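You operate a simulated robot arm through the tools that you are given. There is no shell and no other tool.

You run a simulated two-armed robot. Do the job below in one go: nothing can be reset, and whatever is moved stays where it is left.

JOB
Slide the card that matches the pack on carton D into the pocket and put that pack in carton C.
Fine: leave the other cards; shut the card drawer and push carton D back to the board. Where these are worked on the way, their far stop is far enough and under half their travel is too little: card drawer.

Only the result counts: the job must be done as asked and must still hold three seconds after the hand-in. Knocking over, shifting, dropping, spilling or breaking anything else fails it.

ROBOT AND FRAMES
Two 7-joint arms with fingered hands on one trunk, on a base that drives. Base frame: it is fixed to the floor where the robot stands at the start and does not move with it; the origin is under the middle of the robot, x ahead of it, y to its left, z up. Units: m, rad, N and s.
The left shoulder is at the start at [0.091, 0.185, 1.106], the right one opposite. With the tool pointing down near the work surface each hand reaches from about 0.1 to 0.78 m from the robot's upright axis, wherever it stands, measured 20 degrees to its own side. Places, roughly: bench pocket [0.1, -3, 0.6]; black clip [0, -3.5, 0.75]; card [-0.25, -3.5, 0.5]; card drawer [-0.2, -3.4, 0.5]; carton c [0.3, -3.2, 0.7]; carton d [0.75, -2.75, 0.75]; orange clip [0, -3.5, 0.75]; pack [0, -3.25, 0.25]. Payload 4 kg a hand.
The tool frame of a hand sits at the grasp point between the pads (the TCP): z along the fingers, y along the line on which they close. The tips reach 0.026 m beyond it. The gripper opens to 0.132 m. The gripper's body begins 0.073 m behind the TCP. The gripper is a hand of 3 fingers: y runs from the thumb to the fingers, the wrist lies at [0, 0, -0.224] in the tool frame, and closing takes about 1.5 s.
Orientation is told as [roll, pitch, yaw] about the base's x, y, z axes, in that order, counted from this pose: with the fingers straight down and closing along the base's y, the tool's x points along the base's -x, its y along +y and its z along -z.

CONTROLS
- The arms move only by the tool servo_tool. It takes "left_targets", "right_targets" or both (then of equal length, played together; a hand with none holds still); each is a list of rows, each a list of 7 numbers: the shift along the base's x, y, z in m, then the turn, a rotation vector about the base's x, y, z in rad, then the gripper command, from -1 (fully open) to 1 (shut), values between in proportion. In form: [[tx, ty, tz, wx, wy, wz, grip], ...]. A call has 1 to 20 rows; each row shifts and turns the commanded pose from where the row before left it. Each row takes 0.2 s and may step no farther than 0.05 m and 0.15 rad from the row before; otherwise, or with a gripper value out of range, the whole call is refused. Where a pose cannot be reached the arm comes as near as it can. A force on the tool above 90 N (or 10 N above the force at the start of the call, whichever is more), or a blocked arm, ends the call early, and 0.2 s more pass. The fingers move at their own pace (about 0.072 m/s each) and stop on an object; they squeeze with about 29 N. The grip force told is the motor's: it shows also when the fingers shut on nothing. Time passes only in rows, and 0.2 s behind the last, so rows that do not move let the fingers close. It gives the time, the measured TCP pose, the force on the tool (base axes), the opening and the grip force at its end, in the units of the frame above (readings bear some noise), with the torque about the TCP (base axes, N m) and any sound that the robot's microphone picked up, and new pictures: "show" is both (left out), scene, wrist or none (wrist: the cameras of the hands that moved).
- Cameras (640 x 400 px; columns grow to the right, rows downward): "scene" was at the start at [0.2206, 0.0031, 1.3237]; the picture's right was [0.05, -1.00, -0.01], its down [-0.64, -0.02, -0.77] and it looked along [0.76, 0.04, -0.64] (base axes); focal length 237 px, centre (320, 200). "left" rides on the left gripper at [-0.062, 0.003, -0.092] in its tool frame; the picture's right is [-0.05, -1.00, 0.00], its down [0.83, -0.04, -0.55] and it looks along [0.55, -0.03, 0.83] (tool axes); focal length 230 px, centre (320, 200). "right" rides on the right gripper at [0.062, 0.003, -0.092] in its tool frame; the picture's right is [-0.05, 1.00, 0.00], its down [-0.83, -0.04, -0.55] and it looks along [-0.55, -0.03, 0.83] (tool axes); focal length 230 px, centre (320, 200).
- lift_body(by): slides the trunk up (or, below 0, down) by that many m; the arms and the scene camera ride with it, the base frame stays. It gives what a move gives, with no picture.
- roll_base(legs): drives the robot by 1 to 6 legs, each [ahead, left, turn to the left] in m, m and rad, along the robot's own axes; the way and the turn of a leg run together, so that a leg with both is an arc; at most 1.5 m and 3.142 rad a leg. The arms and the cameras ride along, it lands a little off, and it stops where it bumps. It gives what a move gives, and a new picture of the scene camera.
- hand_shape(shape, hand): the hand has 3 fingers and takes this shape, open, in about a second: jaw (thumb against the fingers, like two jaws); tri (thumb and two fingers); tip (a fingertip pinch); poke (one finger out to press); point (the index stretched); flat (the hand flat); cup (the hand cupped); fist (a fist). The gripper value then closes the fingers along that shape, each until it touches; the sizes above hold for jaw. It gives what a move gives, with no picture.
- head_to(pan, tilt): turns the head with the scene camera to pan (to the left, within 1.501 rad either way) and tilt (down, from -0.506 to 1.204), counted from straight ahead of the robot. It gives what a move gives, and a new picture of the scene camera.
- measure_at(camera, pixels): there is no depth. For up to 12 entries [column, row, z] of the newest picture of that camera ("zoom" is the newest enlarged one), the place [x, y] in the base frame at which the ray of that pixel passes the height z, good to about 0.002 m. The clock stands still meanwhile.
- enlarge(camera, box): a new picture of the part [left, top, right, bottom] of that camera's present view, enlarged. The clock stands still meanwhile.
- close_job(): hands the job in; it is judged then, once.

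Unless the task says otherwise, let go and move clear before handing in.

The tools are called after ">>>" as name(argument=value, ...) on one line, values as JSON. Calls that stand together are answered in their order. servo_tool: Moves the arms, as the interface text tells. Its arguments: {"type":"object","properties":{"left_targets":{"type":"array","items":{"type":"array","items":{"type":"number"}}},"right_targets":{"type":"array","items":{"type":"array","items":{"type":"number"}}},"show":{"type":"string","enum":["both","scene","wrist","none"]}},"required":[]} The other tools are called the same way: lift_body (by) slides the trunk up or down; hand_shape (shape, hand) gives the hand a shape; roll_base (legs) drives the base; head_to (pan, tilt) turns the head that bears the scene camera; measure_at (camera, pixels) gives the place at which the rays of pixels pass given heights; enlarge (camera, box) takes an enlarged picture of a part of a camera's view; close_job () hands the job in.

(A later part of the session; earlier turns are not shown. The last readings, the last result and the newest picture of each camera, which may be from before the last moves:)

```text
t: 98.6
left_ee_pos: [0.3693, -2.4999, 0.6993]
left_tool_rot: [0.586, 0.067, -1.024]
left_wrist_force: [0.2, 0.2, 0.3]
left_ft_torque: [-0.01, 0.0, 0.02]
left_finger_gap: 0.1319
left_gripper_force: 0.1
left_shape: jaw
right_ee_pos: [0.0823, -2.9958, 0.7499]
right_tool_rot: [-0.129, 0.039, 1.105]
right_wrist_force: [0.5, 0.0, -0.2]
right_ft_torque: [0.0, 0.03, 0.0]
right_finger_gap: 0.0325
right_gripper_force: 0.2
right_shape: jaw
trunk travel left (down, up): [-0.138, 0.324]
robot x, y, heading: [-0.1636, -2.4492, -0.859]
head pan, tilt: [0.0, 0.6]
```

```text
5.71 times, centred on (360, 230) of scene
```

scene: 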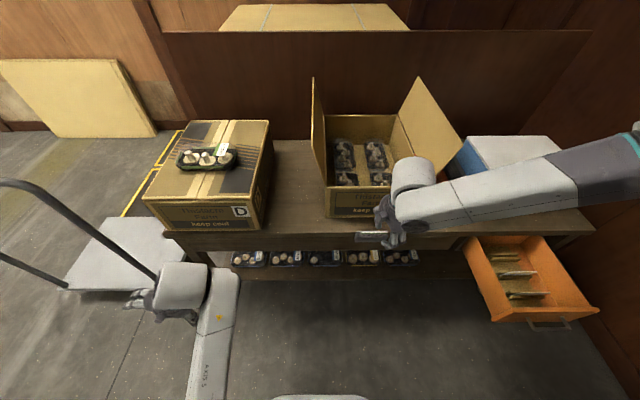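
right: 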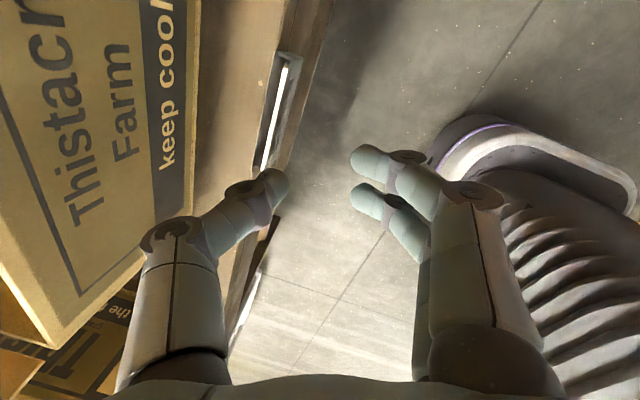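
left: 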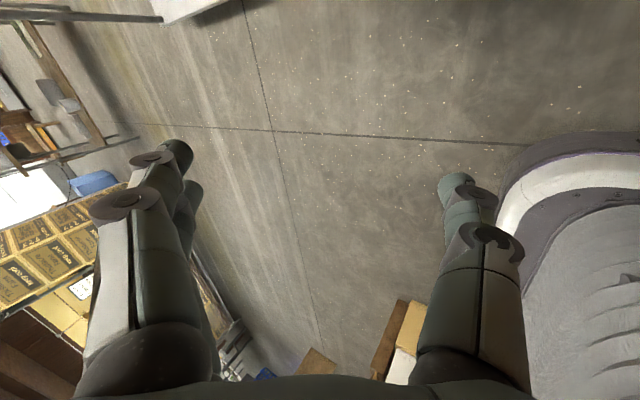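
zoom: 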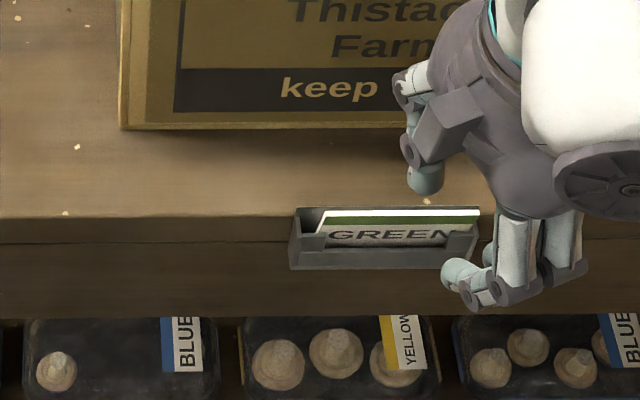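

GREEN now sits in the pocket, text visible. Next is the pack on carton D; I measure carton D, the pack and carton C's inside from here.

>>> measure_at(camera="scene", pixels=[[164, 231, 0.645], [243, 228, 0.645], [145, 201, 0.8], [258, 200, 0.8], [145, 201, 0.85], [258, 200, 0.85], [184, 121, 0.85], [269, 121, 0.85], [207, 158, 0.87], [178, 160, 0.87], [236, 158, 0.87]])

>>> enlarge(camera="scene", box=[130, 110, 290, 240])

>>> enlarge(camera="scene", box=[300, 70, 480, 240])

```text
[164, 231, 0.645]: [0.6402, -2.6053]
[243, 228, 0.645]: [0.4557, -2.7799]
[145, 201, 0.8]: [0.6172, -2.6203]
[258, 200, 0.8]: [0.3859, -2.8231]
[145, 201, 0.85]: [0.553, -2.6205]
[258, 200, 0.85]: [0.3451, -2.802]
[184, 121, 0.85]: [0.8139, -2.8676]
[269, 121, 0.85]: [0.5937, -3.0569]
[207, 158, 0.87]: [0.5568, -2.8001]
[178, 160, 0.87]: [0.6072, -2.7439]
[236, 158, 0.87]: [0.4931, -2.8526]
```

```text
3.08 times, centred on (210, 175) of scene
```

zoom: 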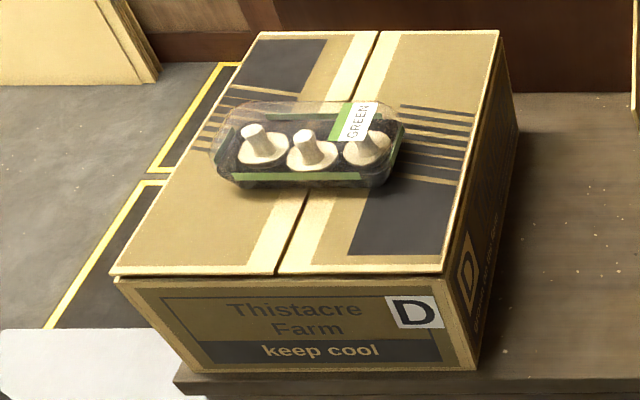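

```text
2.35 times, centred on (390, 155) of scene
```

zoom: 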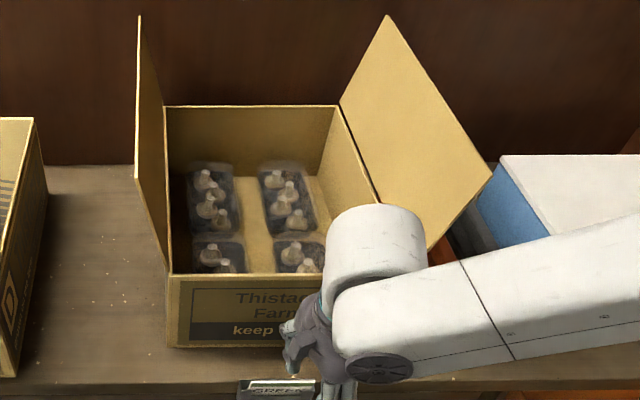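

Carton D stands flush with the bench edge with the pack near (V 2.49, W −1.40). I first bring the right hand back to a neutral pose clear of the bench.

>>> servo_tool(right_targets=[[-0.0144, 0.003, 0.005, 0, 0, -0.14, 0.2], [-0.0144, 0.003, 0.005, 0, 0, -0.14, 0], [-0.0144, 0.003, 0.0, 0, 0, -0.14, -0.5], [-0.0144, 0.003, 0.0, 0, 0, -0.14, -1], [-0.0144, 0.003, 0.0, 0, 0, -0.14, -1], [-0.0144, 0.003, 0.0, 0, 0, -0.14, -1], [-0.0144, 0.003, 0.0, 0, 0, -0.14, -1], [-0.0144, 0.003, 0.0, 0, 0, -0.14, -1], [-0.0144, 0.003, 0.0, 0, 0, -0.14, -1], [-0.0144, 0.003, 0.0, 0, 0, -0.14, -1], [-0.0144, 0.003, 0.0, 0, 0, -0.14, -1], [-0.0144, 0.003, 0.0, 0, 0, -0.14, -1], [0, 0, 0.0, 0, 0, -0.14, -1], [0, 0, 0.0, 0, 0, -0.14, -1], [0, 0, 0, 0, 0, 0, -1]], show="scene")

>>> enlarge(camera="scene", box=[290, 60, 490, 260])

```text
t: 101.8
left_ee_pos: [0.3687, -2.4985, 0.6994]
left_tool_rot: [0.586, 0.067, -1.022]
left_wrist_force: [-0.1, -0.4, 0.2]
left_ft_torque: [-0.01, -0.02, -0.01]
left_finger_gap: 0.1317
left_gripper_force: 0.0
left_shape: jaw
right_ee_pos: [-0.091, -2.9615, 0.7612]
right_tool_rot: [-0.13, 0.042, -0.855]
right_wrist_force: [0.4, -0.4, 1.4]
right_ft_torque: [0.03, -0.01, 0.03]
right_finger_gap: 0.1318
right_gripper_force: 0.0
right_shape: jaw
trunk travel left (down, up): [-0.138, 0.324]
robot x, y, heading: [-0.1573, -2.4496, -0.856]
head pan, tilt: [0.0, 0.6]
```

scene: 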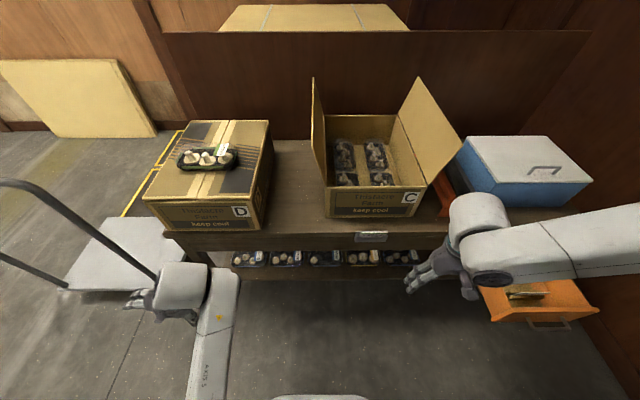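

```text
2.00 times, centred on (390, 160) of scene
```

zoom: 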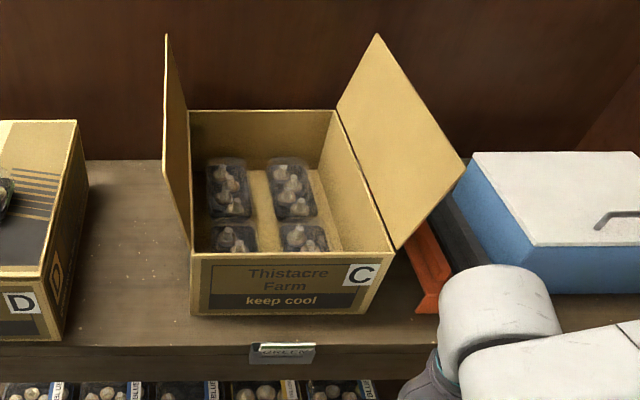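

The pocket with the card is in plain view. Now I straighten the left hand while raising and advancing it toward carton D.

>>> servo_tool(left_targets=[[0.013, -0.0152, 0.03, -0.0723, 0.0931, 0.0328, -1], [0.013, -0.0152, 0.03, -0.0723, 0.0931, 0.0328, -1], [0.013, -0.0152, 0.03, -0.0723, 0.0931, 0.0328, -1], [0.013, -0.0152, 0.03, -0.0723, 0.0931, 0.0328, -1], [0.013, -0.0152, 0.03, -0.0723, 0.0931, 0.0328, -1], [0, 0, 0, 0, 0, 0, -1]], show="both")

```text
t: 102.5
left_ee_pos: [0.4421, -2.4859, 0.7856]
left_tool_rot: [0.508, 0.076, -0.938]
left_wrist_force: [0.4, 0.0, 0.6]
left_ft_torque: [-0.02, -0.02, 0.0]
left_finger_gap: 0.1317
left_gripper_force: 0.1
left_shape: jaw
left hand out of reach, approached as far as the arm can: row 3
right_ee_pos: [-0.0895, -2.9618, 0.7599]
right_tool_rot: [-0.13, 0.041, -0.854]
right_wrist_force: [0.6, 0.5, -0.4]
right_ft_torque: [0.01, 0.03, -0.03]
right_finger_gap: 0.1319
right_gripper_force: 0.1
right_shape: jaw
trunk travel left (down, up): [-0.138, 0.324]
robot x, y, heading: [-0.16, -2.445, -0.858]
head pan, tilt: [0.0, 0.6]
stopped in row 3 (left hand): the arm was blocked; the commanded pose is now the measured one
```

scene: 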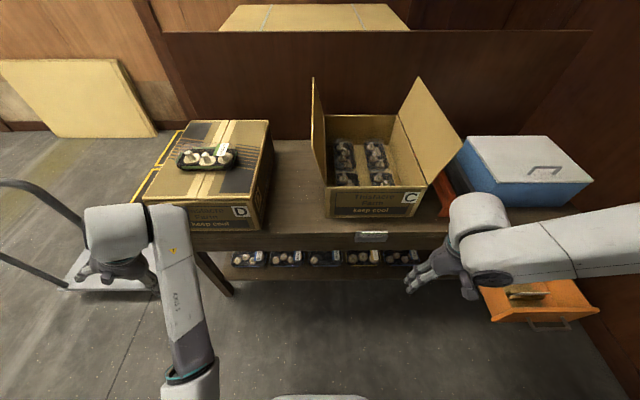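
left: 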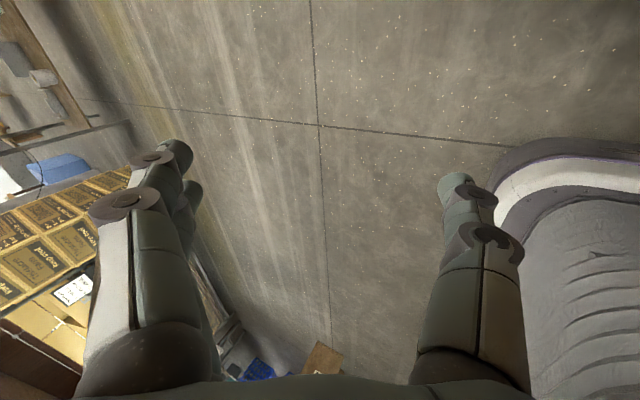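

The left arm moves but is stopped by its limits. I try plain translation ahead and up to see how it behaves.

>>> servo_tool(left_targets=[[0.0195, -0.0228, 0.02, 0, 0, 0, -1], [0.0195, -0.0228, 0.02, 0, 0, 0, -1], [0.0195, -0.0228, 0.02, 0, 0, 0, -1], [0, 0, 0, 0, 0, 0, -1]], show="scene")

```text
t: 103.5
left_ee_pos: [0.5001, -2.5546, 0.8467]
left_tool_rot: [0.51, 0.073, -0.938]
left_wrist_force: [0.3, -0.7, 0.0]
left_ft_torque: [-0.02, 0.01, 0.0]
left_finger_gap: 0.1321
left_gripper_force: 0.0
left_shape: jaw
right_ee_pos: [-0.0906, -2.961, 0.7602]
right_tool_rot: [-0.13, 0.041, -0.855]
right_wrist_force: [0.2, -0.2, -0.1]
right_ft_torque: [-0.01, 0.02, -0.01]
right_finger_gap: 0.1319
right_gripper_force: 0.0
right_shape: jaw
trunk travel left (down, up): [-0.138, 0.324]
robot x, y, heading: [-0.1597, -2.4464, -0.855]
head pan, tilt: [0.0, 0.6]
```

scene: 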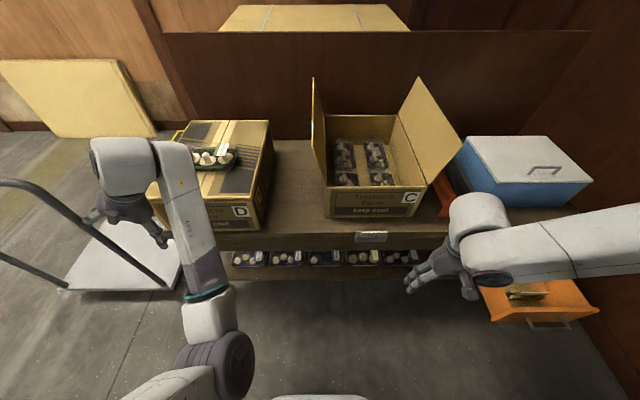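

Translation is fine. Now I straighten the left tool in small turns at this free place.

>>> servo_tool(left_targets=[[0, 0, 0.01, -0.09, 0.092, 0, -1], [0, 0, 0.01, -0.09, 0.092, 0, -1], [0, 0, 0.01, -0.09, 0.092, 0, -1], [0, 0, 0.01, -0.09, 0.092, 0, -1], [0, 0, 0, 0, 0, 0, -1]], show="both")

```text
t: 104.7
left_ee_pos: [0.5347, -2.5472, 0.8752]
left_tool_rot: [-0.002, -0.005, -0.957]
left_wrist_force: [-0.2, -0.1, 0.6]
left_ft_torque: [-0.01, 0.02, 0.03]
left_finger_gap: 0.132
left_gripper_force: 0.0
left_shape: jaw
left hand out of reach, approached as far as the arm can: row 2, 3, 4
right_ee_pos: [-0.0905, -2.9618, 0.7585]
right_tool_rot: [-0.13, 0.04, -0.853]
right_wrist_force: [0.3, 0.6, -1.1]
right_ft_torque: [0.01, 0.0, -0.02]
right_finger_gap: 0.1323
right_gripper_force: 0.1
right_shape: jaw
trunk travel left (down, up): [-0.138, 0.324]
robot x, y, heading: [-0.1563, -2.4461, -0.859]
head pan, tilt: [0.0, 0.6]
```

scene: 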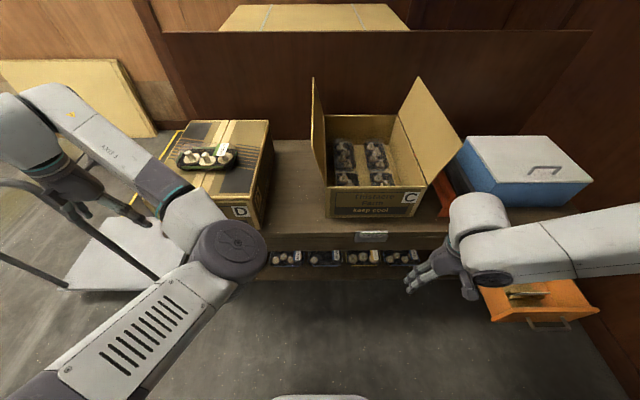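
left: 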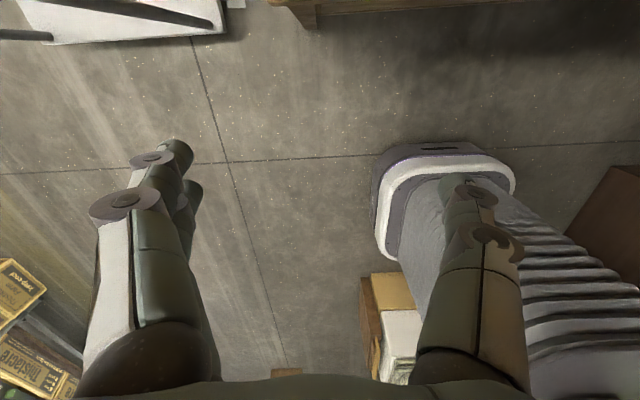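

The left arm takes an awkward elbow-in pose here, so I will use the right arm for the pack by turning the base. First I tuck the left hand back near its starting place.

>>> servo_tool(left_targets=[[-0.0365, 0.0016, -0.01, 0, 0, 0, -1], [-0.0365, 0.0016, -0.02, 0, 0, 0, -1], [-0.0365, 0.0016, -0.02, 0, 0, 0, -1], [-0.0365, 0.0016, -0.02, 0, 0, 0, -1], [-0.0365, 0.0016, -0.02, 0, 0, 0, -1], [0, 0, 0, 0, 0, 0, -1]], show="scene")

```text
t: 106.1
left_ee_pos: [0.4908, -2.4994, 0.7521]
left_tool_rot: [0.035, -0.028, -0.926]
left_wrist_force: [0.1, 0.3, 0.1]
left_ft_torque: [0.01, 0.02, -0.05]
left_finger_gap: 0.1318
left_gripper_force: 0.0
left_shape: jaw
left hand out of reach, approached as far as the arm can: row 1, 2, 3, 4, 5
right_ee_pos: [-0.0909, -2.9611, 0.7611]
right_tool_rot: [-0.132, 0.041, -0.855]
right_wrist_force: [0.3, -0.6, -0.4]
right_ft_torque: [-0.04, -0.02, 0.02]
right_finger_gap: 0.132
right_gripper_force: 0.0
right_shape: jaw
trunk travel left (down, up): [-0.138, 0.324]
robot x, y, heading: [-0.1577, -2.4495, -0.855]
head pan, tilt: [0.0, 0.6]
```

scene: 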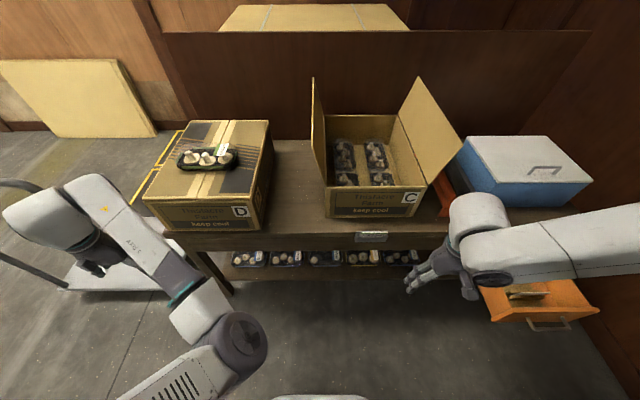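

I turn the base about 0.75 rad left so carton D comes into the right arm's region.

>>> roll_base(legs=[[0, 0, 0.75]])

```text
t: 108.5
left_ee_pos: [0.3474, -2.0389, 0.7488]
left_tool_rot: [0.04, -0.013, -0.185]
left_wrist_force: [0.2, 0.2, 0.6]
left_ft_torque: [0.02, -0.04, 0.01]
left_finger_gap: 0.1323
left_gripper_force: 0.1
left_shape: jaw
right_ee_pos: [0.2409, -2.7748, 0.7621]
right_tool_rot: [-0.131, 0.041, -0.103]
right_wrist_force: [-0.3, 0.3, 0.5]
right_ft_torque: [-0.01, 0.03, -0.05]
right_finger_gap: 0.1318
right_gripper_force: 0.0
right_shape: jaw
trunk travel left (down, up): [-0.138, 0.324]
robot x, y, heading: [-0.1599, -2.4498, -0.109]
head pan, tilt: [0.0, 0.6]
```

scene: 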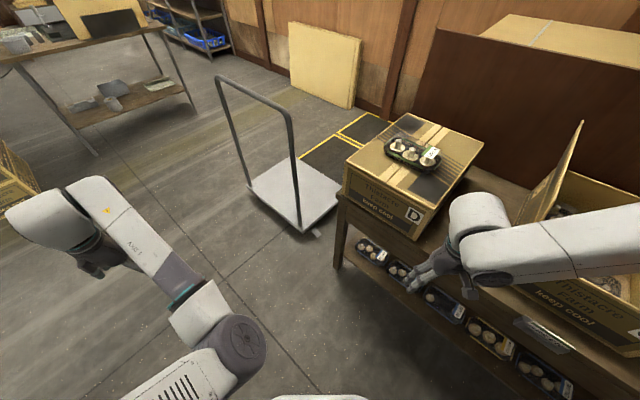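

Carton D with the pack is now ahead-right (pack at (412,152)). I drive 0.15 m closer and enlarge the pack.

>>> roll_base(legs=[[0.15, 0, 0]])

>>> enlarge(camera="scene", box=[340, 110, 500, 260])

```text
t: 109.9
left_ee_pos: [0.4956, -2.0529, 0.7497]
left_tool_rot: [0.046, -0.012, -0.18]
left_wrist_force: [-0.3, 0.8, 0.8]
left_ft_torque: [0.01, 0.02, -0.04]
left_finger_gap: 0.132
left_gripper_force: 0.0
left_shape: jaw
right_ee_pos: [0.3903, -2.792, 0.7594]
right_tool_rot: [-0.131, 0.041, -0.104]
right_wrist_force: [0.6, -0.7, -0.2]
right_ft_torque: [0.0, 0.03, -0.02]
right_finger_gap: 0.1319
right_gripper_force: 0.0
right_shape: jaw
trunk travel left (down, up): [-0.138, 0.324]
robot x, y, heading: [-0.0147, -2.463, -0.109]
head pan, tilt: [0.0, 0.6]
```

scene: 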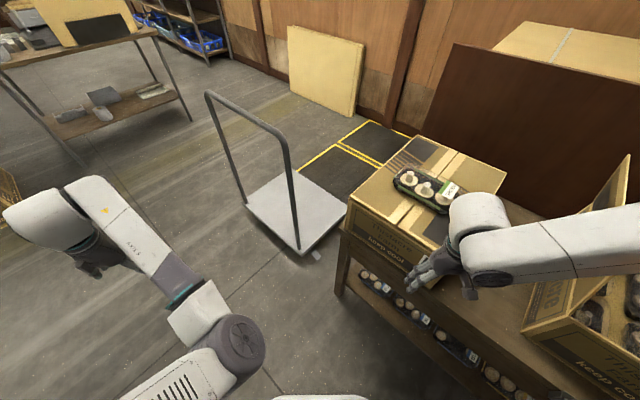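

```text
2.67 times, centred on (420, 185) of scene
```

zoom: 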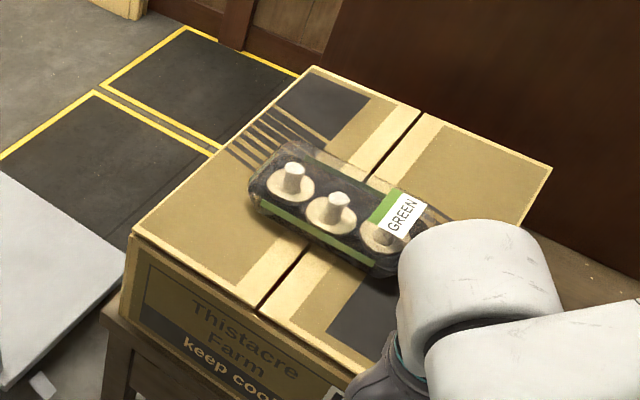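

>>> measure_at(camera="scene", pixels=[[349.6, 197, 0.76], [349.6, 197, 0.78], [349.6, 197, 0.8], [349.6, 197, 0.82], [418.0, 134.4, 0.8], [506, 172.5, 0.8]])

>>> servo_tool(right_targets=[[-0.005, 0, 0.04, 0, 0, 0, -1], [-0.005, 0, 0.04, 0, 0, 0, -1], [-0.005, 0, 0.04, 0, 0, 0, -1], [0, 0, 0.04, 0, 0, 0, -1], [0, 0, 0.03, 0, 0, 0, -1], [0, 0, 0, 0, 0, 0, -1]], show="both")

```text
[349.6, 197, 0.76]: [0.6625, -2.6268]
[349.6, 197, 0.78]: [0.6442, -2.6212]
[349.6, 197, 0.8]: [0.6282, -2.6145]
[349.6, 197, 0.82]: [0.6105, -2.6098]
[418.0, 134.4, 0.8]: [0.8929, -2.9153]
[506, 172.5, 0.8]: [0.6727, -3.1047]
```

```text
t: 111.3
left_ee_pos: [0.4969, -2.0529, 0.7499]
left_tool_rot: [0.05, -0.012, -0.178]
left_wrist_force: [0.8, -0.2, -0.4]
left_ft_torque: [0.0, -0.01, 0.0]
left_finger_gap: 0.1318
left_gripper_force: 0.0
left_shape: jaw
right_ee_pos: [0.3777, -2.7926, 0.9524]
right_tool_rot: [-0.13, 0.042, -0.104]
right_wrist_force: [0.9, -0.3, 0.0]
right_ft_torque: [0.01, -0.02, -0.04]
right_finger_gap: 0.132
right_gripper_force: 0.0
right_shape: jaw
right hand out of reach, approached as far as the arm can: row 2
trunk travel left (down, up): [-0.138, 0.324]
robot x, y, heading: [-0.0131, -2.4618, -0.107]
head pan, tilt: [0.0, 0.6]
```

scene: 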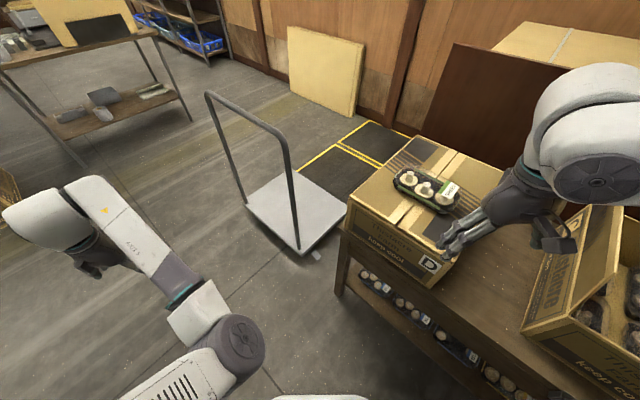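
right: 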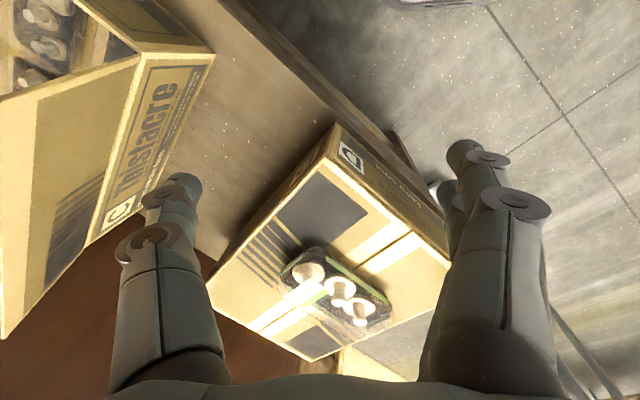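

D's top is at z ≈ 0.795. The wrist view shows the pack at (335,285) on D. I enlarge to get its outline.

>>> enlarge(camera="right", box=[240, 220, 420, 350])

>>> enlarge(camera="scene", box=[370, 140, 490, 230])

```text
3.08 times, centred on (330, 285) of right
```

zoom: 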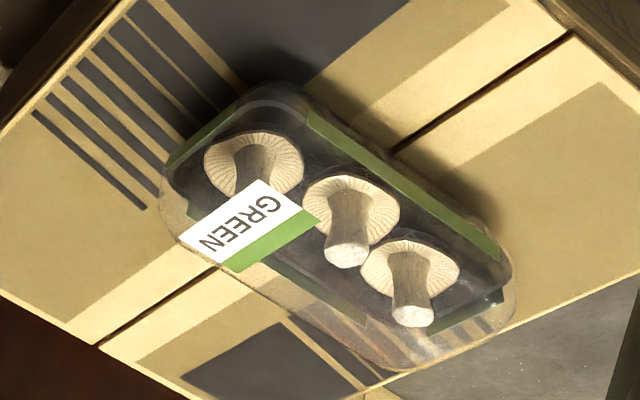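

```text
4.44 times, centred on (430, 185) of scene
```

zoom: 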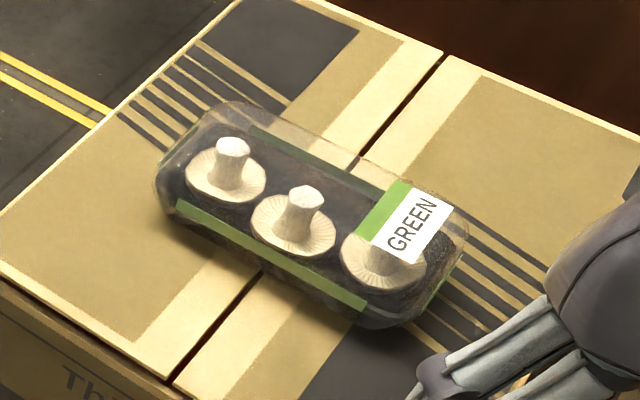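

>>> measure_at(camera="zoom", pixels=[[180, 165, 0.8], [400, 330, 0.8], [400, 185, 0.83], [450, 225, 0.8]])

>>> measure_at(camera="right", pixels=[[318.6, 249.3, 0.81], [390, 301.9, 0.81], [318.6, 249.3, 0.83], [390, 301.9, 0.83], [282, 278, 0.85], [350, 338, 0.85], [335, 290, 0.83], [393, 318, 0.83], [281, 278, 0.83]])

```text
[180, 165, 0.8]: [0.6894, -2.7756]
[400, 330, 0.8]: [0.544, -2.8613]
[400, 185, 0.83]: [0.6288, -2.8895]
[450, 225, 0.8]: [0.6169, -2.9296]
```

```text
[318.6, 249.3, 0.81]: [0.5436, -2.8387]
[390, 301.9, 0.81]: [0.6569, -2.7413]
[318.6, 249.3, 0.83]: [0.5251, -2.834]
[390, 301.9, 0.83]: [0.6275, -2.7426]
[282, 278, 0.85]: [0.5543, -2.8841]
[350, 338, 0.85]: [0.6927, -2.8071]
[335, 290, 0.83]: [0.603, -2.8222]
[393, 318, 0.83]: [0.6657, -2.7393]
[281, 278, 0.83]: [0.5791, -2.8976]
```

The pack is aligned with the carton, about V 2.51–2.59, W −1.435…−1.286. I straighten the tool, yaw it so it closes across the pack's width, and hover over it.

>>> servo_tool(right_targets=[[0, 0, 0.0, 0.125, -0.055, 0, -1], [0.041, -0.0042, 0, 0, 0, 0.136, -1], [0.041, -0.0042, 0, 0, 0, 0.136, -1], [0.041, -0.0042, 0, 0, 0, 0.136, -1], [0.041, -0.0042, 0, 0, 0, 0.136, -1], [0.041, -0.0042, 0, 0, 0, 0.136, -1], [0.041, -0.0042, 0, 0, 0, 0.136, -1], [0, 0, 0, 0, 0, 0, -1]], show="both")

```text
t: 113.1
left_ee_pos: [0.4953, -2.0513, 0.7517]
left_tool_rot: [0.048, -0.014, -0.179]
left_wrist_force: [0.7, -0.1, -0.2]
left_ft_torque: [-0.01, 0.01, 0.02]
left_finger_gap: 0.1317
left_gripper_force: 0.0
left_shape: jaw
right_ee_pos: [0.6239, -2.8182, 0.9529]
right_tool_rot: [-0.001, -0.002, 0.717]
right_wrist_force: [0.0, -0.5, -0.1]
right_ft_torque: [0.01, -0.03, -0.02]
right_finger_gap: 0.1319
right_gripper_force: 0.0
right_shape: jaw
trunk travel left (down, up): [-0.138, 0.324]
robot x, y, heading: [-0.0113, -2.4598, -0.108]
head pan, tilt: [0.0, 0.6]
```

scene: 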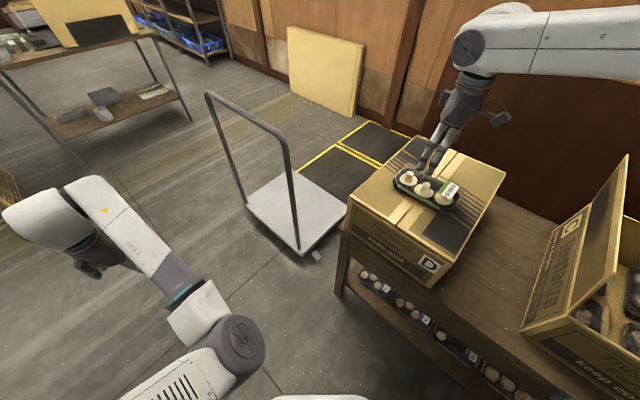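
right: 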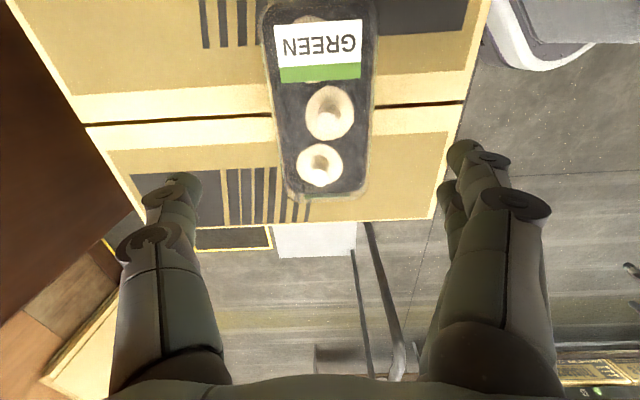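

The wrist camera sees the pack below: near edge column 374, far edge 264, left end row 193. I measure its outline.

>>> enlarge(camera="right", box=[220, 0, 420, 220])

>>> measure_at(camera="right", pixels=[[374, 100, 0.83], [264, 100, 0.83], [374, 100, 0.82], [264, 100, 0.82], [325, 196, 0.83], [325, 196, 0.81], [374, 30, 0.83], [262, 30, 0.83], [374, 160, 0.83], [278, 160, 0.83]])

```text
1.82 times, centred on (320, 110) of right
```

zoom: 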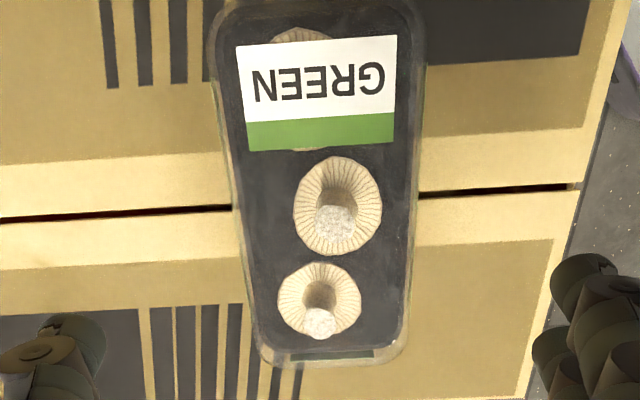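

```text
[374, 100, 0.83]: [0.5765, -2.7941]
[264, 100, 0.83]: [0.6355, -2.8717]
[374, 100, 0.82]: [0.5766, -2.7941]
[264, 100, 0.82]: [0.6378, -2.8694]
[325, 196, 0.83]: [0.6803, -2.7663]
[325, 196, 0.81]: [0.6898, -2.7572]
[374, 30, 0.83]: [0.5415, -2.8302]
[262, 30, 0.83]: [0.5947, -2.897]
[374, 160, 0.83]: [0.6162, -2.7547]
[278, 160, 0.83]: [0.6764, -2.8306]
```

The hand is centred over the pack (V 2.545, W −1.361; width ≈ 0.09 m). I lower to z≈0.838 with the fingers open.

>>> servo_tool(right_targets=[[0, 0, -0.03, 0, 0, 0, -1], [0, 0, -0.03, 0, 0, 0, -1], [0, 0, -0.025, 0, 0, 0, -1], [0, 0, -0.02, 0, 0, 0, -1], [0, 0, -0.01, 0, 0, 0, -1], [0, 0, 0, 0, 0, 0, -1]], show="both")

>>> enlarge(camera="scene", box=[370, 100, 510, 230])

```text
t: 114.5
left_ee_pos: [0.4957, -2.0514, 0.7508]
left_tool_rot: [0.047, -0.012, -0.181]
left_wrist_force: [0.4, -0.1, 1.1]
left_ft_torque: [0.01, 0.02, -0.01]
left_finger_gap: 0.1319
left_gripper_force: 0.2
left_shape: jaw
right_ee_pos: [0.6228, -2.8172, 0.8372]
right_tool_rot: [0.002, -0.001, 0.715]
right_wrist_force: [-0.4, 0.2, 0.0]
right_ft_torque: [0.0, -0.02, 0.02]
right_finger_gap: 0.1318
right_gripper_force: 0.0
right_shape: jaw
trunk travel left (down, up): [-0.138, 0.324]
robot x, y, heading: [-0.0104, -2.4595, -0.111]
head pan, tilt: [0.0, 0.6]
```

scene: 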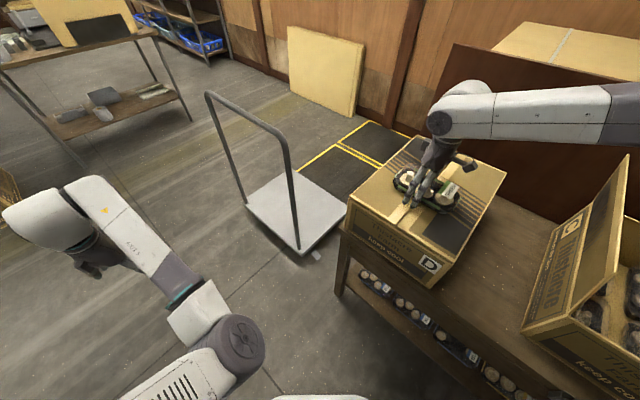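
right: 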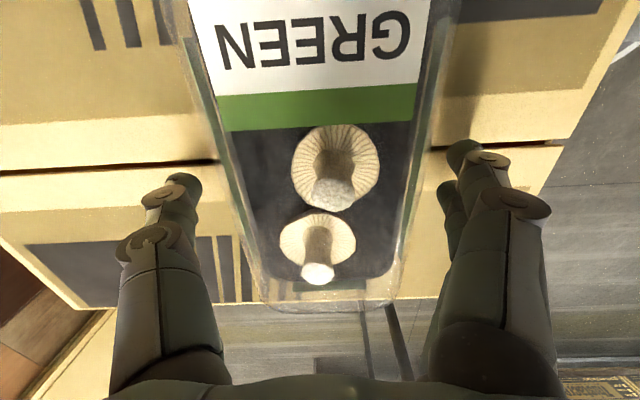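

```text
3.08 times, centred on (440, 165) of scene
```

zoom: 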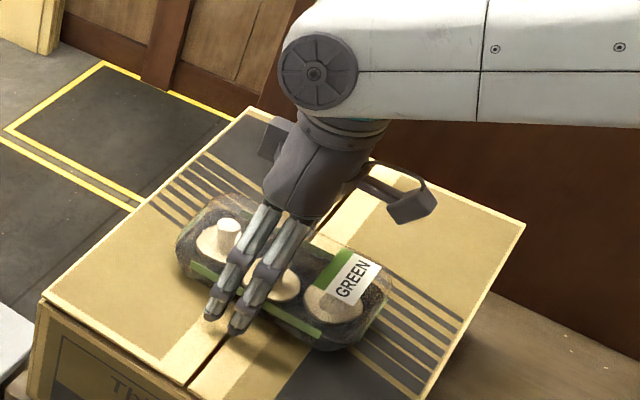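

Fingers straddle the pack (thumb behind, two fingers in front). I close to grip it.

>>> servo_tool(right_targets=[[0, 0, 0, 0, 0, 0, -0.6], [0, 0, 0, 0, 0, 0, -0.3], [0, 0, 0, 0, 0, 0, 0], [0, 0, 0, 0, 0, 0, 0.1], [0, 0, 0, 0, 0, 0, 0.1], [0, 0, 0, 0, 0, 0, 0.1]], show="both")

```text
t: 115.9
left_ee_pos: [0.4951, -2.0515, 0.7509]
left_tool_rot: [0.046, -0.011, -0.18]
left_wrist_force: [-0.5, 0.3, -0.3]
left_ft_torque: [0.02, -0.02, 0.0]
left_finger_gap: 0.132
left_gripper_force: 0.1
left_shape: jaw
right_ee_pos: [0.6237, -2.817, 0.8369]
right_tool_rot: [0.001, 0.0, 0.715]
right_wrist_force: [-0.6, 0.5, -0.5]
right_ft_torque: [-0.03, 0.02, 0.0]
right_finger_gap: 0.0827
right_gripper_force: 29.3
right_shape: jaw
trunk travel left (down, up): [-0.138, 0.324]
robot x, y, heading: [-0.0126, -2.4624, -0.111]
head pan, tilt: [0.0, 0.6]
```

scene: 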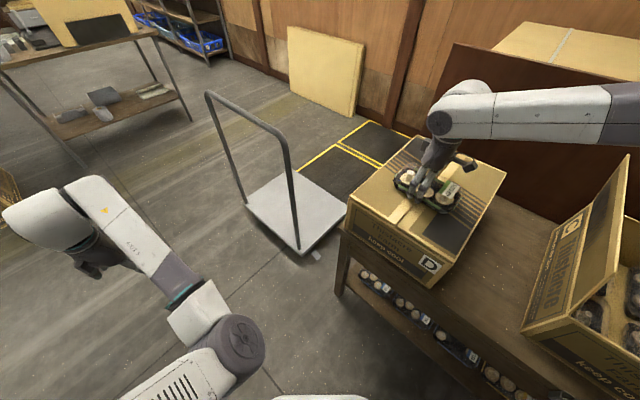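
right: 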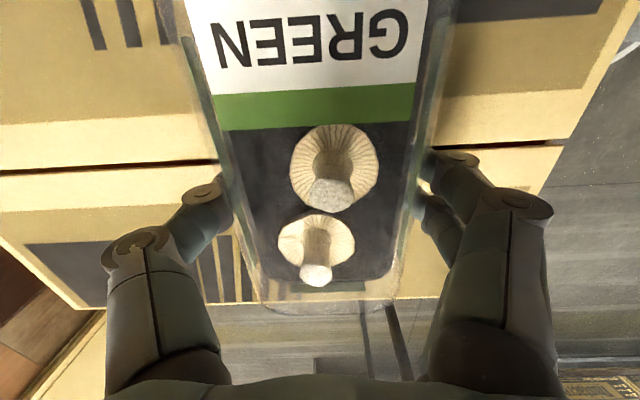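

The pack is gripped (gap 8.3 cm, 29 N). I lift it 0.12 m.

>>> servo_tool(right_targets=[[0, 0, 0.01, 0, 0, 0, 0.3], [0, 0, 0.02, 0, 0, 0, 0.3], [0, 0, 0.03, 0, 0, 0, 0.3], [0, 0, 0.03, 0, 0, 0, 0.3], [0, 0, 0.03, 0, 0, 0, 0.3], [0, 0, 0, 0, 0, 0, 0.3]], show="both")

```text
t: 117.3
left_ee_pos: [0.4958, -2.0522, 0.7513]
left_tool_rot: [0.051, -0.011, -0.18]
left_wrist_force: [0.3, -0.3, -0.1]
left_ft_torque: [0.0, 0.02, 0.01]
left_finger_gap: 0.132
left_gripper_force: 0.0
left_shape: jaw
right_ee_pos: [0.6247, -2.8186, 0.9563]
right_tool_rot: [0.0, 0.001, 0.714]
right_wrist_force: [0.5, -0.4, -1.3]
right_ft_torque: [0.0, -0.01, 0.01]
right_finger_gap: 0.0827
right_gripper_force: 29.0
right_shape: jaw
trunk travel left (down, up): [-0.138, 0.324]
robot x, y, heading: [-0.0125, -2.4652, -0.108]
head pan, tilt: [0.0, 0.6]
```

scene: 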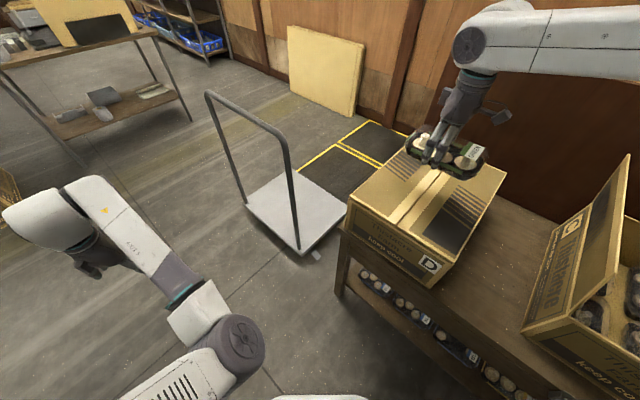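
right: 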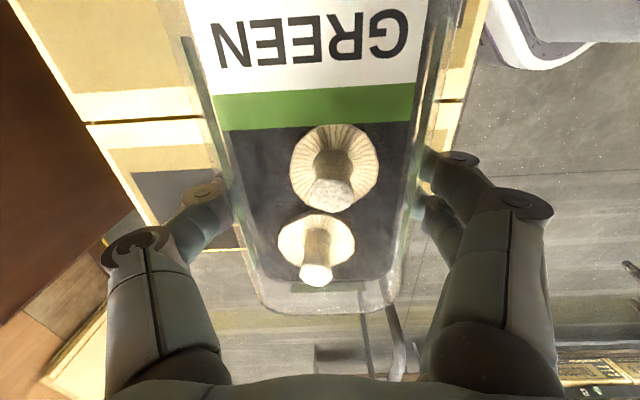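

The pack is lifted clear. Before swinging back toward carton C I check the height of C's left flap (scene (580,240)).

>>> enlarge(camera="scene", box=[480, 130, 640, 400])

```text
1.48 times, centred on (560, 265) of scene
```

zoom: 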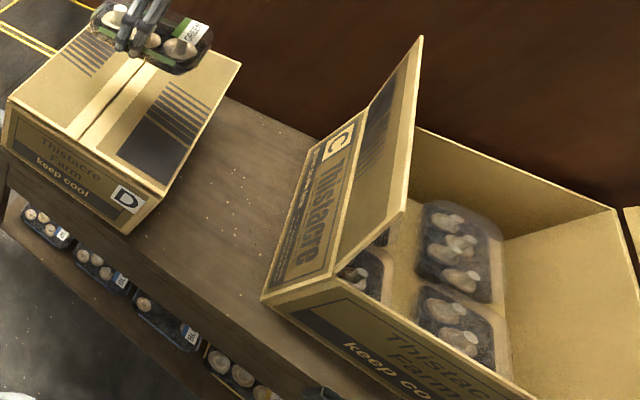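

>>> measure_at(camera="scene", pixels=[[521.5, 331.2, 0.8], [617.4, 271.8, 0.9], [617.4, 271.8, 0.95], [617.4, 271.8, 1.0], [628.9, 155.5, 0.9], [628.9, 155.5, 0.95], [628.9, 155.5, 1.0], [609, 290, 0.7], [614, 325, 0.7]])

```text
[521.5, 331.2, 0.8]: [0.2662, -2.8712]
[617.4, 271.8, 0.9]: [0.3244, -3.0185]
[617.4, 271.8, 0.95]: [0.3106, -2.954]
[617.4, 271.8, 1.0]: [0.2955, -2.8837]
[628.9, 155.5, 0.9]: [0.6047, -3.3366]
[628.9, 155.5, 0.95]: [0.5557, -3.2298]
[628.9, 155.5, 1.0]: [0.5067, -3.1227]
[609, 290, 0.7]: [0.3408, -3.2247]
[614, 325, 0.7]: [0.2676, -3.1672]
```

C's left flap tops out at z ≈ 0.948, so I raise the trunk 0.16 m to carry the pack well above it before turning back.

>>> lift_body(by=0.16)

```text
t: 119.1
left_ee_pos: [0.4971, -2.0457, 0.9166]
left_tool_rot: [0.056, -0.02, -0.173]
left_wrist_force: [0.3, -0.2, 0.0]
left_ft_torque: [0.03, -0.01, 0.01]
left_finger_gap: 0.1319
left_gripper_force: 0.0
left_shape: jaw
right_ee_pos: [0.6242, -2.8172, 1.1173]
right_tool_rot: [0.0, -0.001, 0.715]
right_wrist_force: [0.0, 0.0, -1.1]
right_ft_torque: [0.0, -0.03, -0.03]
right_finger_gap: 0.0827
right_gripper_force: 29.1
right_shape: jaw
trunk travel left (down, up): [-0.298, 0.164]
robot x, y, heading: [-0.0114, -2.4647, -0.107]
head pan, tilt: [0.0, 0.6]
```

>>> roll_base(legs=[[0, 0, -0.753]])

```text
t: 121.5
left_ee_pos: [0.643, -2.5104, 0.9129]
left_tool_rot: [0.057, -0.012, -0.934]
left_wrist_force: [-0.3, -0.4, -0.4]
left_ft_torque: [0.0, -0.01, 0.0]
left_finger_gap: 0.1317
left_gripper_force: 0.1
left_shape: jaw
right_ee_pos: [0.2017, -3.1574, 1.1171]
right_tool_rot: [0.001, 0.0, -0.049]
right_wrist_force: [0.0, -0.1, -0.7]
right_ft_torque: [0.0, -0.03, -0.01]
right_finger_gap: 0.0828
right_gripper_force: 29.2
right_shape: jaw
trunk travel left (down, up): [-0.298, 0.164]
robot x, y, heading: [-0.0122, -2.4673, -0.876]
head pan, tilt: [0.0, 0.6]
```

scene: 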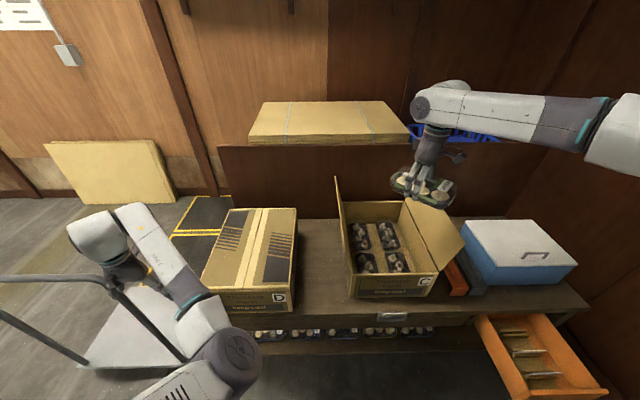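

The pack hangs above carton C's place. I look down more to measure C's inside.

>>> head_to(pan=-0.3, tilt=0.8)

>>> enlarge(camera="scene", box=[230, 90, 400, 250])

```text
t: 122.3
left_ee_pos: [0.6439, -2.5099, 0.9133]
left_tool_rot: [0.059, -0.013, -0.933]
left_wrist_force: [0.3, -0.6, 0.5]
left_ft_torque: [0.0, 0.01, -0.02]
left_finger_gap: 0.132
left_gripper_force: 0.1
left_shape: jaw
right_ee_pos: [0.2015, -3.1602, 1.1167]
right_tool_rot: [0.0, 0.003, -0.049]
right_wrist_force: [-0.2, -0.3, -0.5]
right_ft_torque: [0.0, 0.02, 0.01]
right_finger_gap: 0.0825
right_gripper_force: 29.2
right_shape: jaw
trunk travel left (down, up): [-0.298, 0.164]
robot x, y, heading: [-0.0123, -2.4637, -0.871]
head pan, tilt: [-0.3, 0.799]
```

scene: 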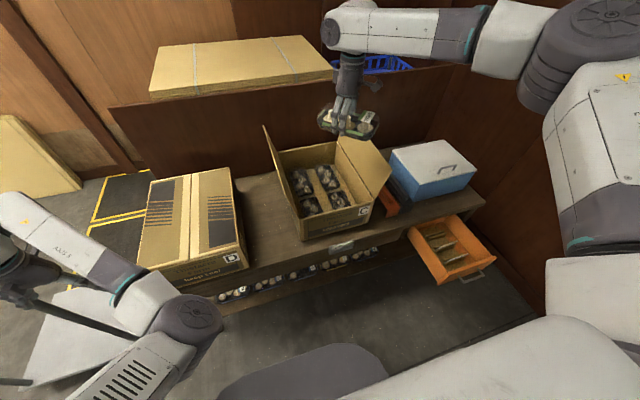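

```text
2.50 times, centred on (315, 170) of scene
```

zoom: 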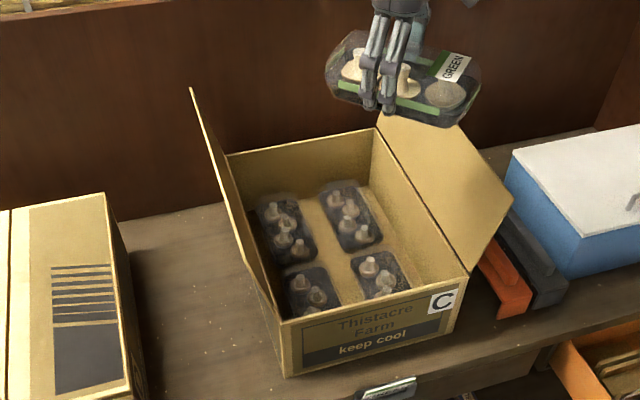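

>>> measure_at(camera="scene", pixels=[[300.2, 218.8, 0.8], [373.8, 200, 0.8], [278.2, 152, 0.8], [337, 142, 0.8], [293, 170, 0.69], [309, 193, 0.69], [339, 188, 0.69], [316, 165, 0.69], [338, 170, 0.69], [290.2, 170.0, 0.69], [347, 207, 0.65], [340, 165, 0.65]])

>>> enlarge(camera="scene", box=[265, 130, 385, 225])

```text
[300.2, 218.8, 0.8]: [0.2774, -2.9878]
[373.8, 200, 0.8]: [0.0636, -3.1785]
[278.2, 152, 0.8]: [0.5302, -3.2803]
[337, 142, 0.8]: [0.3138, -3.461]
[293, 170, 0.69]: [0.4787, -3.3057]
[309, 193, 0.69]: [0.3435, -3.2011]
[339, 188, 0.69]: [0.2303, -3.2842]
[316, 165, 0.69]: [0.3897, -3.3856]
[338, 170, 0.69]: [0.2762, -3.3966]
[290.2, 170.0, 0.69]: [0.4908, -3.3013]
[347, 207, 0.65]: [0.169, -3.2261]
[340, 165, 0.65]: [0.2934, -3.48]
```

```text
4.21 times, centred on (325, 178) of scene
```

zoom: 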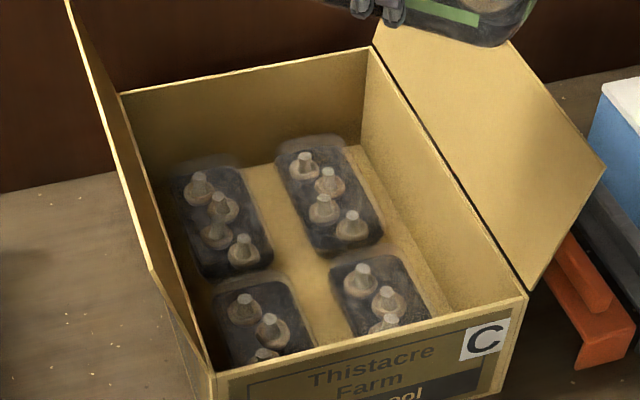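

>>> measure_at(camera="scene", pixels=[[315.0, 166.1, 0.69], [330.9, 163.8, 0.69], [340.4, 187.5, 0.69], [323.1, 191.1, 0.69], [289.4, 170.9, 0.69], [304.8, 168.5, 0.69], [313.6, 192.7, 0.69], [342.8, 191.1, 0.69], [327.4, 193.4, 0.69], [316.7, 196.5, 0.69], [335.0, 166.0, 0.648], [355.4, 204.6, 0.648]])

```text
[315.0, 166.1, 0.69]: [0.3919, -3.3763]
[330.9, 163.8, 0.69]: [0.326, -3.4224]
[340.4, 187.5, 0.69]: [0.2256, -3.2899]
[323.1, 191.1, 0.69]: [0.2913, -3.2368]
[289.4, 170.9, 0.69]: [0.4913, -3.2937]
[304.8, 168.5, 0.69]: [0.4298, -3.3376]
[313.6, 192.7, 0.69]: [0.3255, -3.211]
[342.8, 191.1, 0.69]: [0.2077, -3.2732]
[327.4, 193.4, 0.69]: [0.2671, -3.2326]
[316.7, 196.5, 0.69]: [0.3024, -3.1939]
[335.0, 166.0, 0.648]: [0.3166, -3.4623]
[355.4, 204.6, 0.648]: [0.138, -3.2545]
```

C's rim spans V 2.451–2.833, W −2.018…−1.734; four packs fill its floor in two columns, so the pack will lie across them. I drive 0.06 m ahead and turn the pack parallel to the bench while it is high above.

>>> roll_base(legs=[[0.06, 0, 0]])

>>> servo_tool(right_targets=[[0, 0, 0, 0, 0, 0.127, 0.3], [0, 0, 0, 0, 0, 0.127, 0.3], [0, 0, 0, 0, 0, 0.127, 0.3], [0, 0, 0, 0, 0, 0.127, 0.3], [0, 0, 0, 0, 0, 0.127, 0.3], [0, 0, 0, 0, 0, 0.127, 0.3], [0, 0, 0, 0, 0, 0, 0.3]], show="both")

```text
t: 123.3
left_ee_pos: [0.68, -2.5545, 0.9153]
left_tool_rot: [0.059, -0.013, -0.934]
left_wrist_force: [0.0, -0.6, 1.0]
left_ft_torque: [-0.02, -0.04, 0.03]
left_finger_gap: 0.1317
left_gripper_force: 0.0
left_shape: jaw
right_ee_pos: [0.2386, -3.2035, 1.1201]
right_tool_rot: [-0.002, -0.002, -0.048]
right_wrist_force: [0.5, 0.5, -0.5]
right_ft_torque: [-0.04, -0.02, 0.01]
right_finger_gap: 0.0827
right_gripper_force: 28.9
right_shape: jaw
trunk travel left (down, up): [-0.298, 0.164]
robot x, y, heading: [0.028, -2.5076, -0.874]
head pan, tilt: [-0.3, 0.799]
```

scene: 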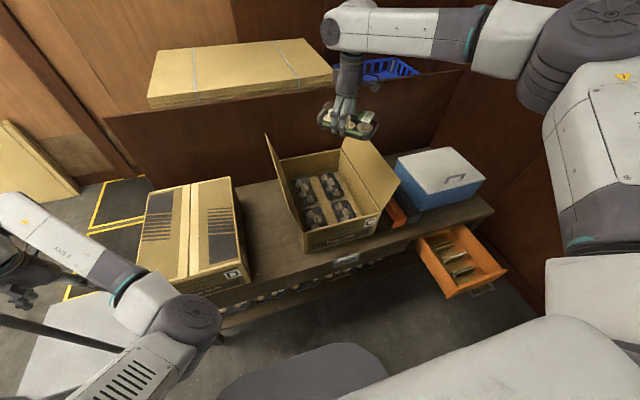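

```text
t: 124.9
left_ee_pos: [0.6814, -2.5565, 0.915]
left_tool_rot: [0.06, -0.012, -0.935]
left_wrist_force: [0.8, -1.1, 0.2]
left_ft_torque: [0.02, 0.01, 0.0]
left_finger_gap: 0.1316
left_gripper_force: 0.1
left_shape: jaw
right_ee_pos: [0.2417, -3.2041, 1.1171]
right_tool_rot: [0.001, -0.003, 0.715]
right_wrist_force: [0.9, -1.2, -0.4]
right_ft_torque: [-0.03, -0.01, -0.04]
right_finger_gap: 0.0827
right_gripper_force: 29.1
right_shape: jaw
trunk travel left (down, up): [-0.298, 0.164]
robot x, y, heading: [0.0257, -2.5082, -0.874]
head pan, tilt: [-0.3, 0.799]
```

scene: 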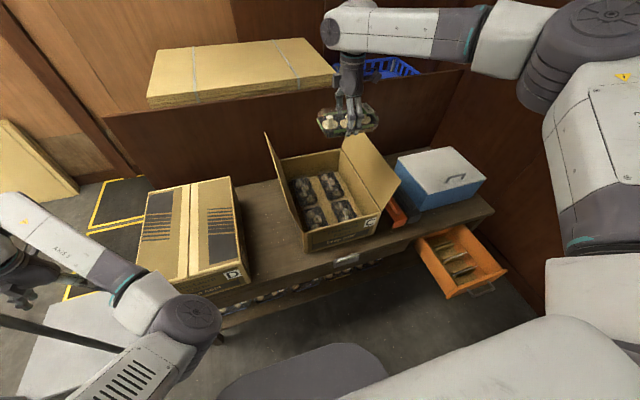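
right: 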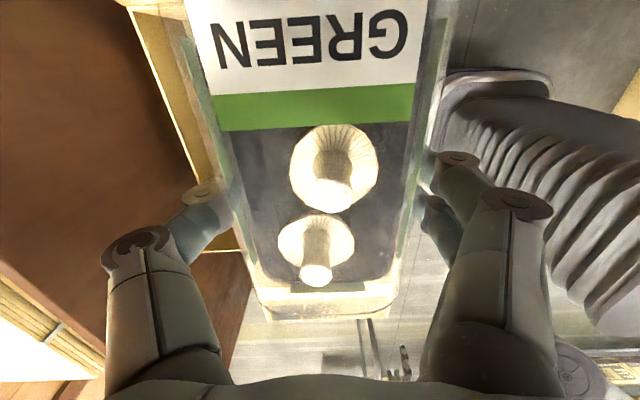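

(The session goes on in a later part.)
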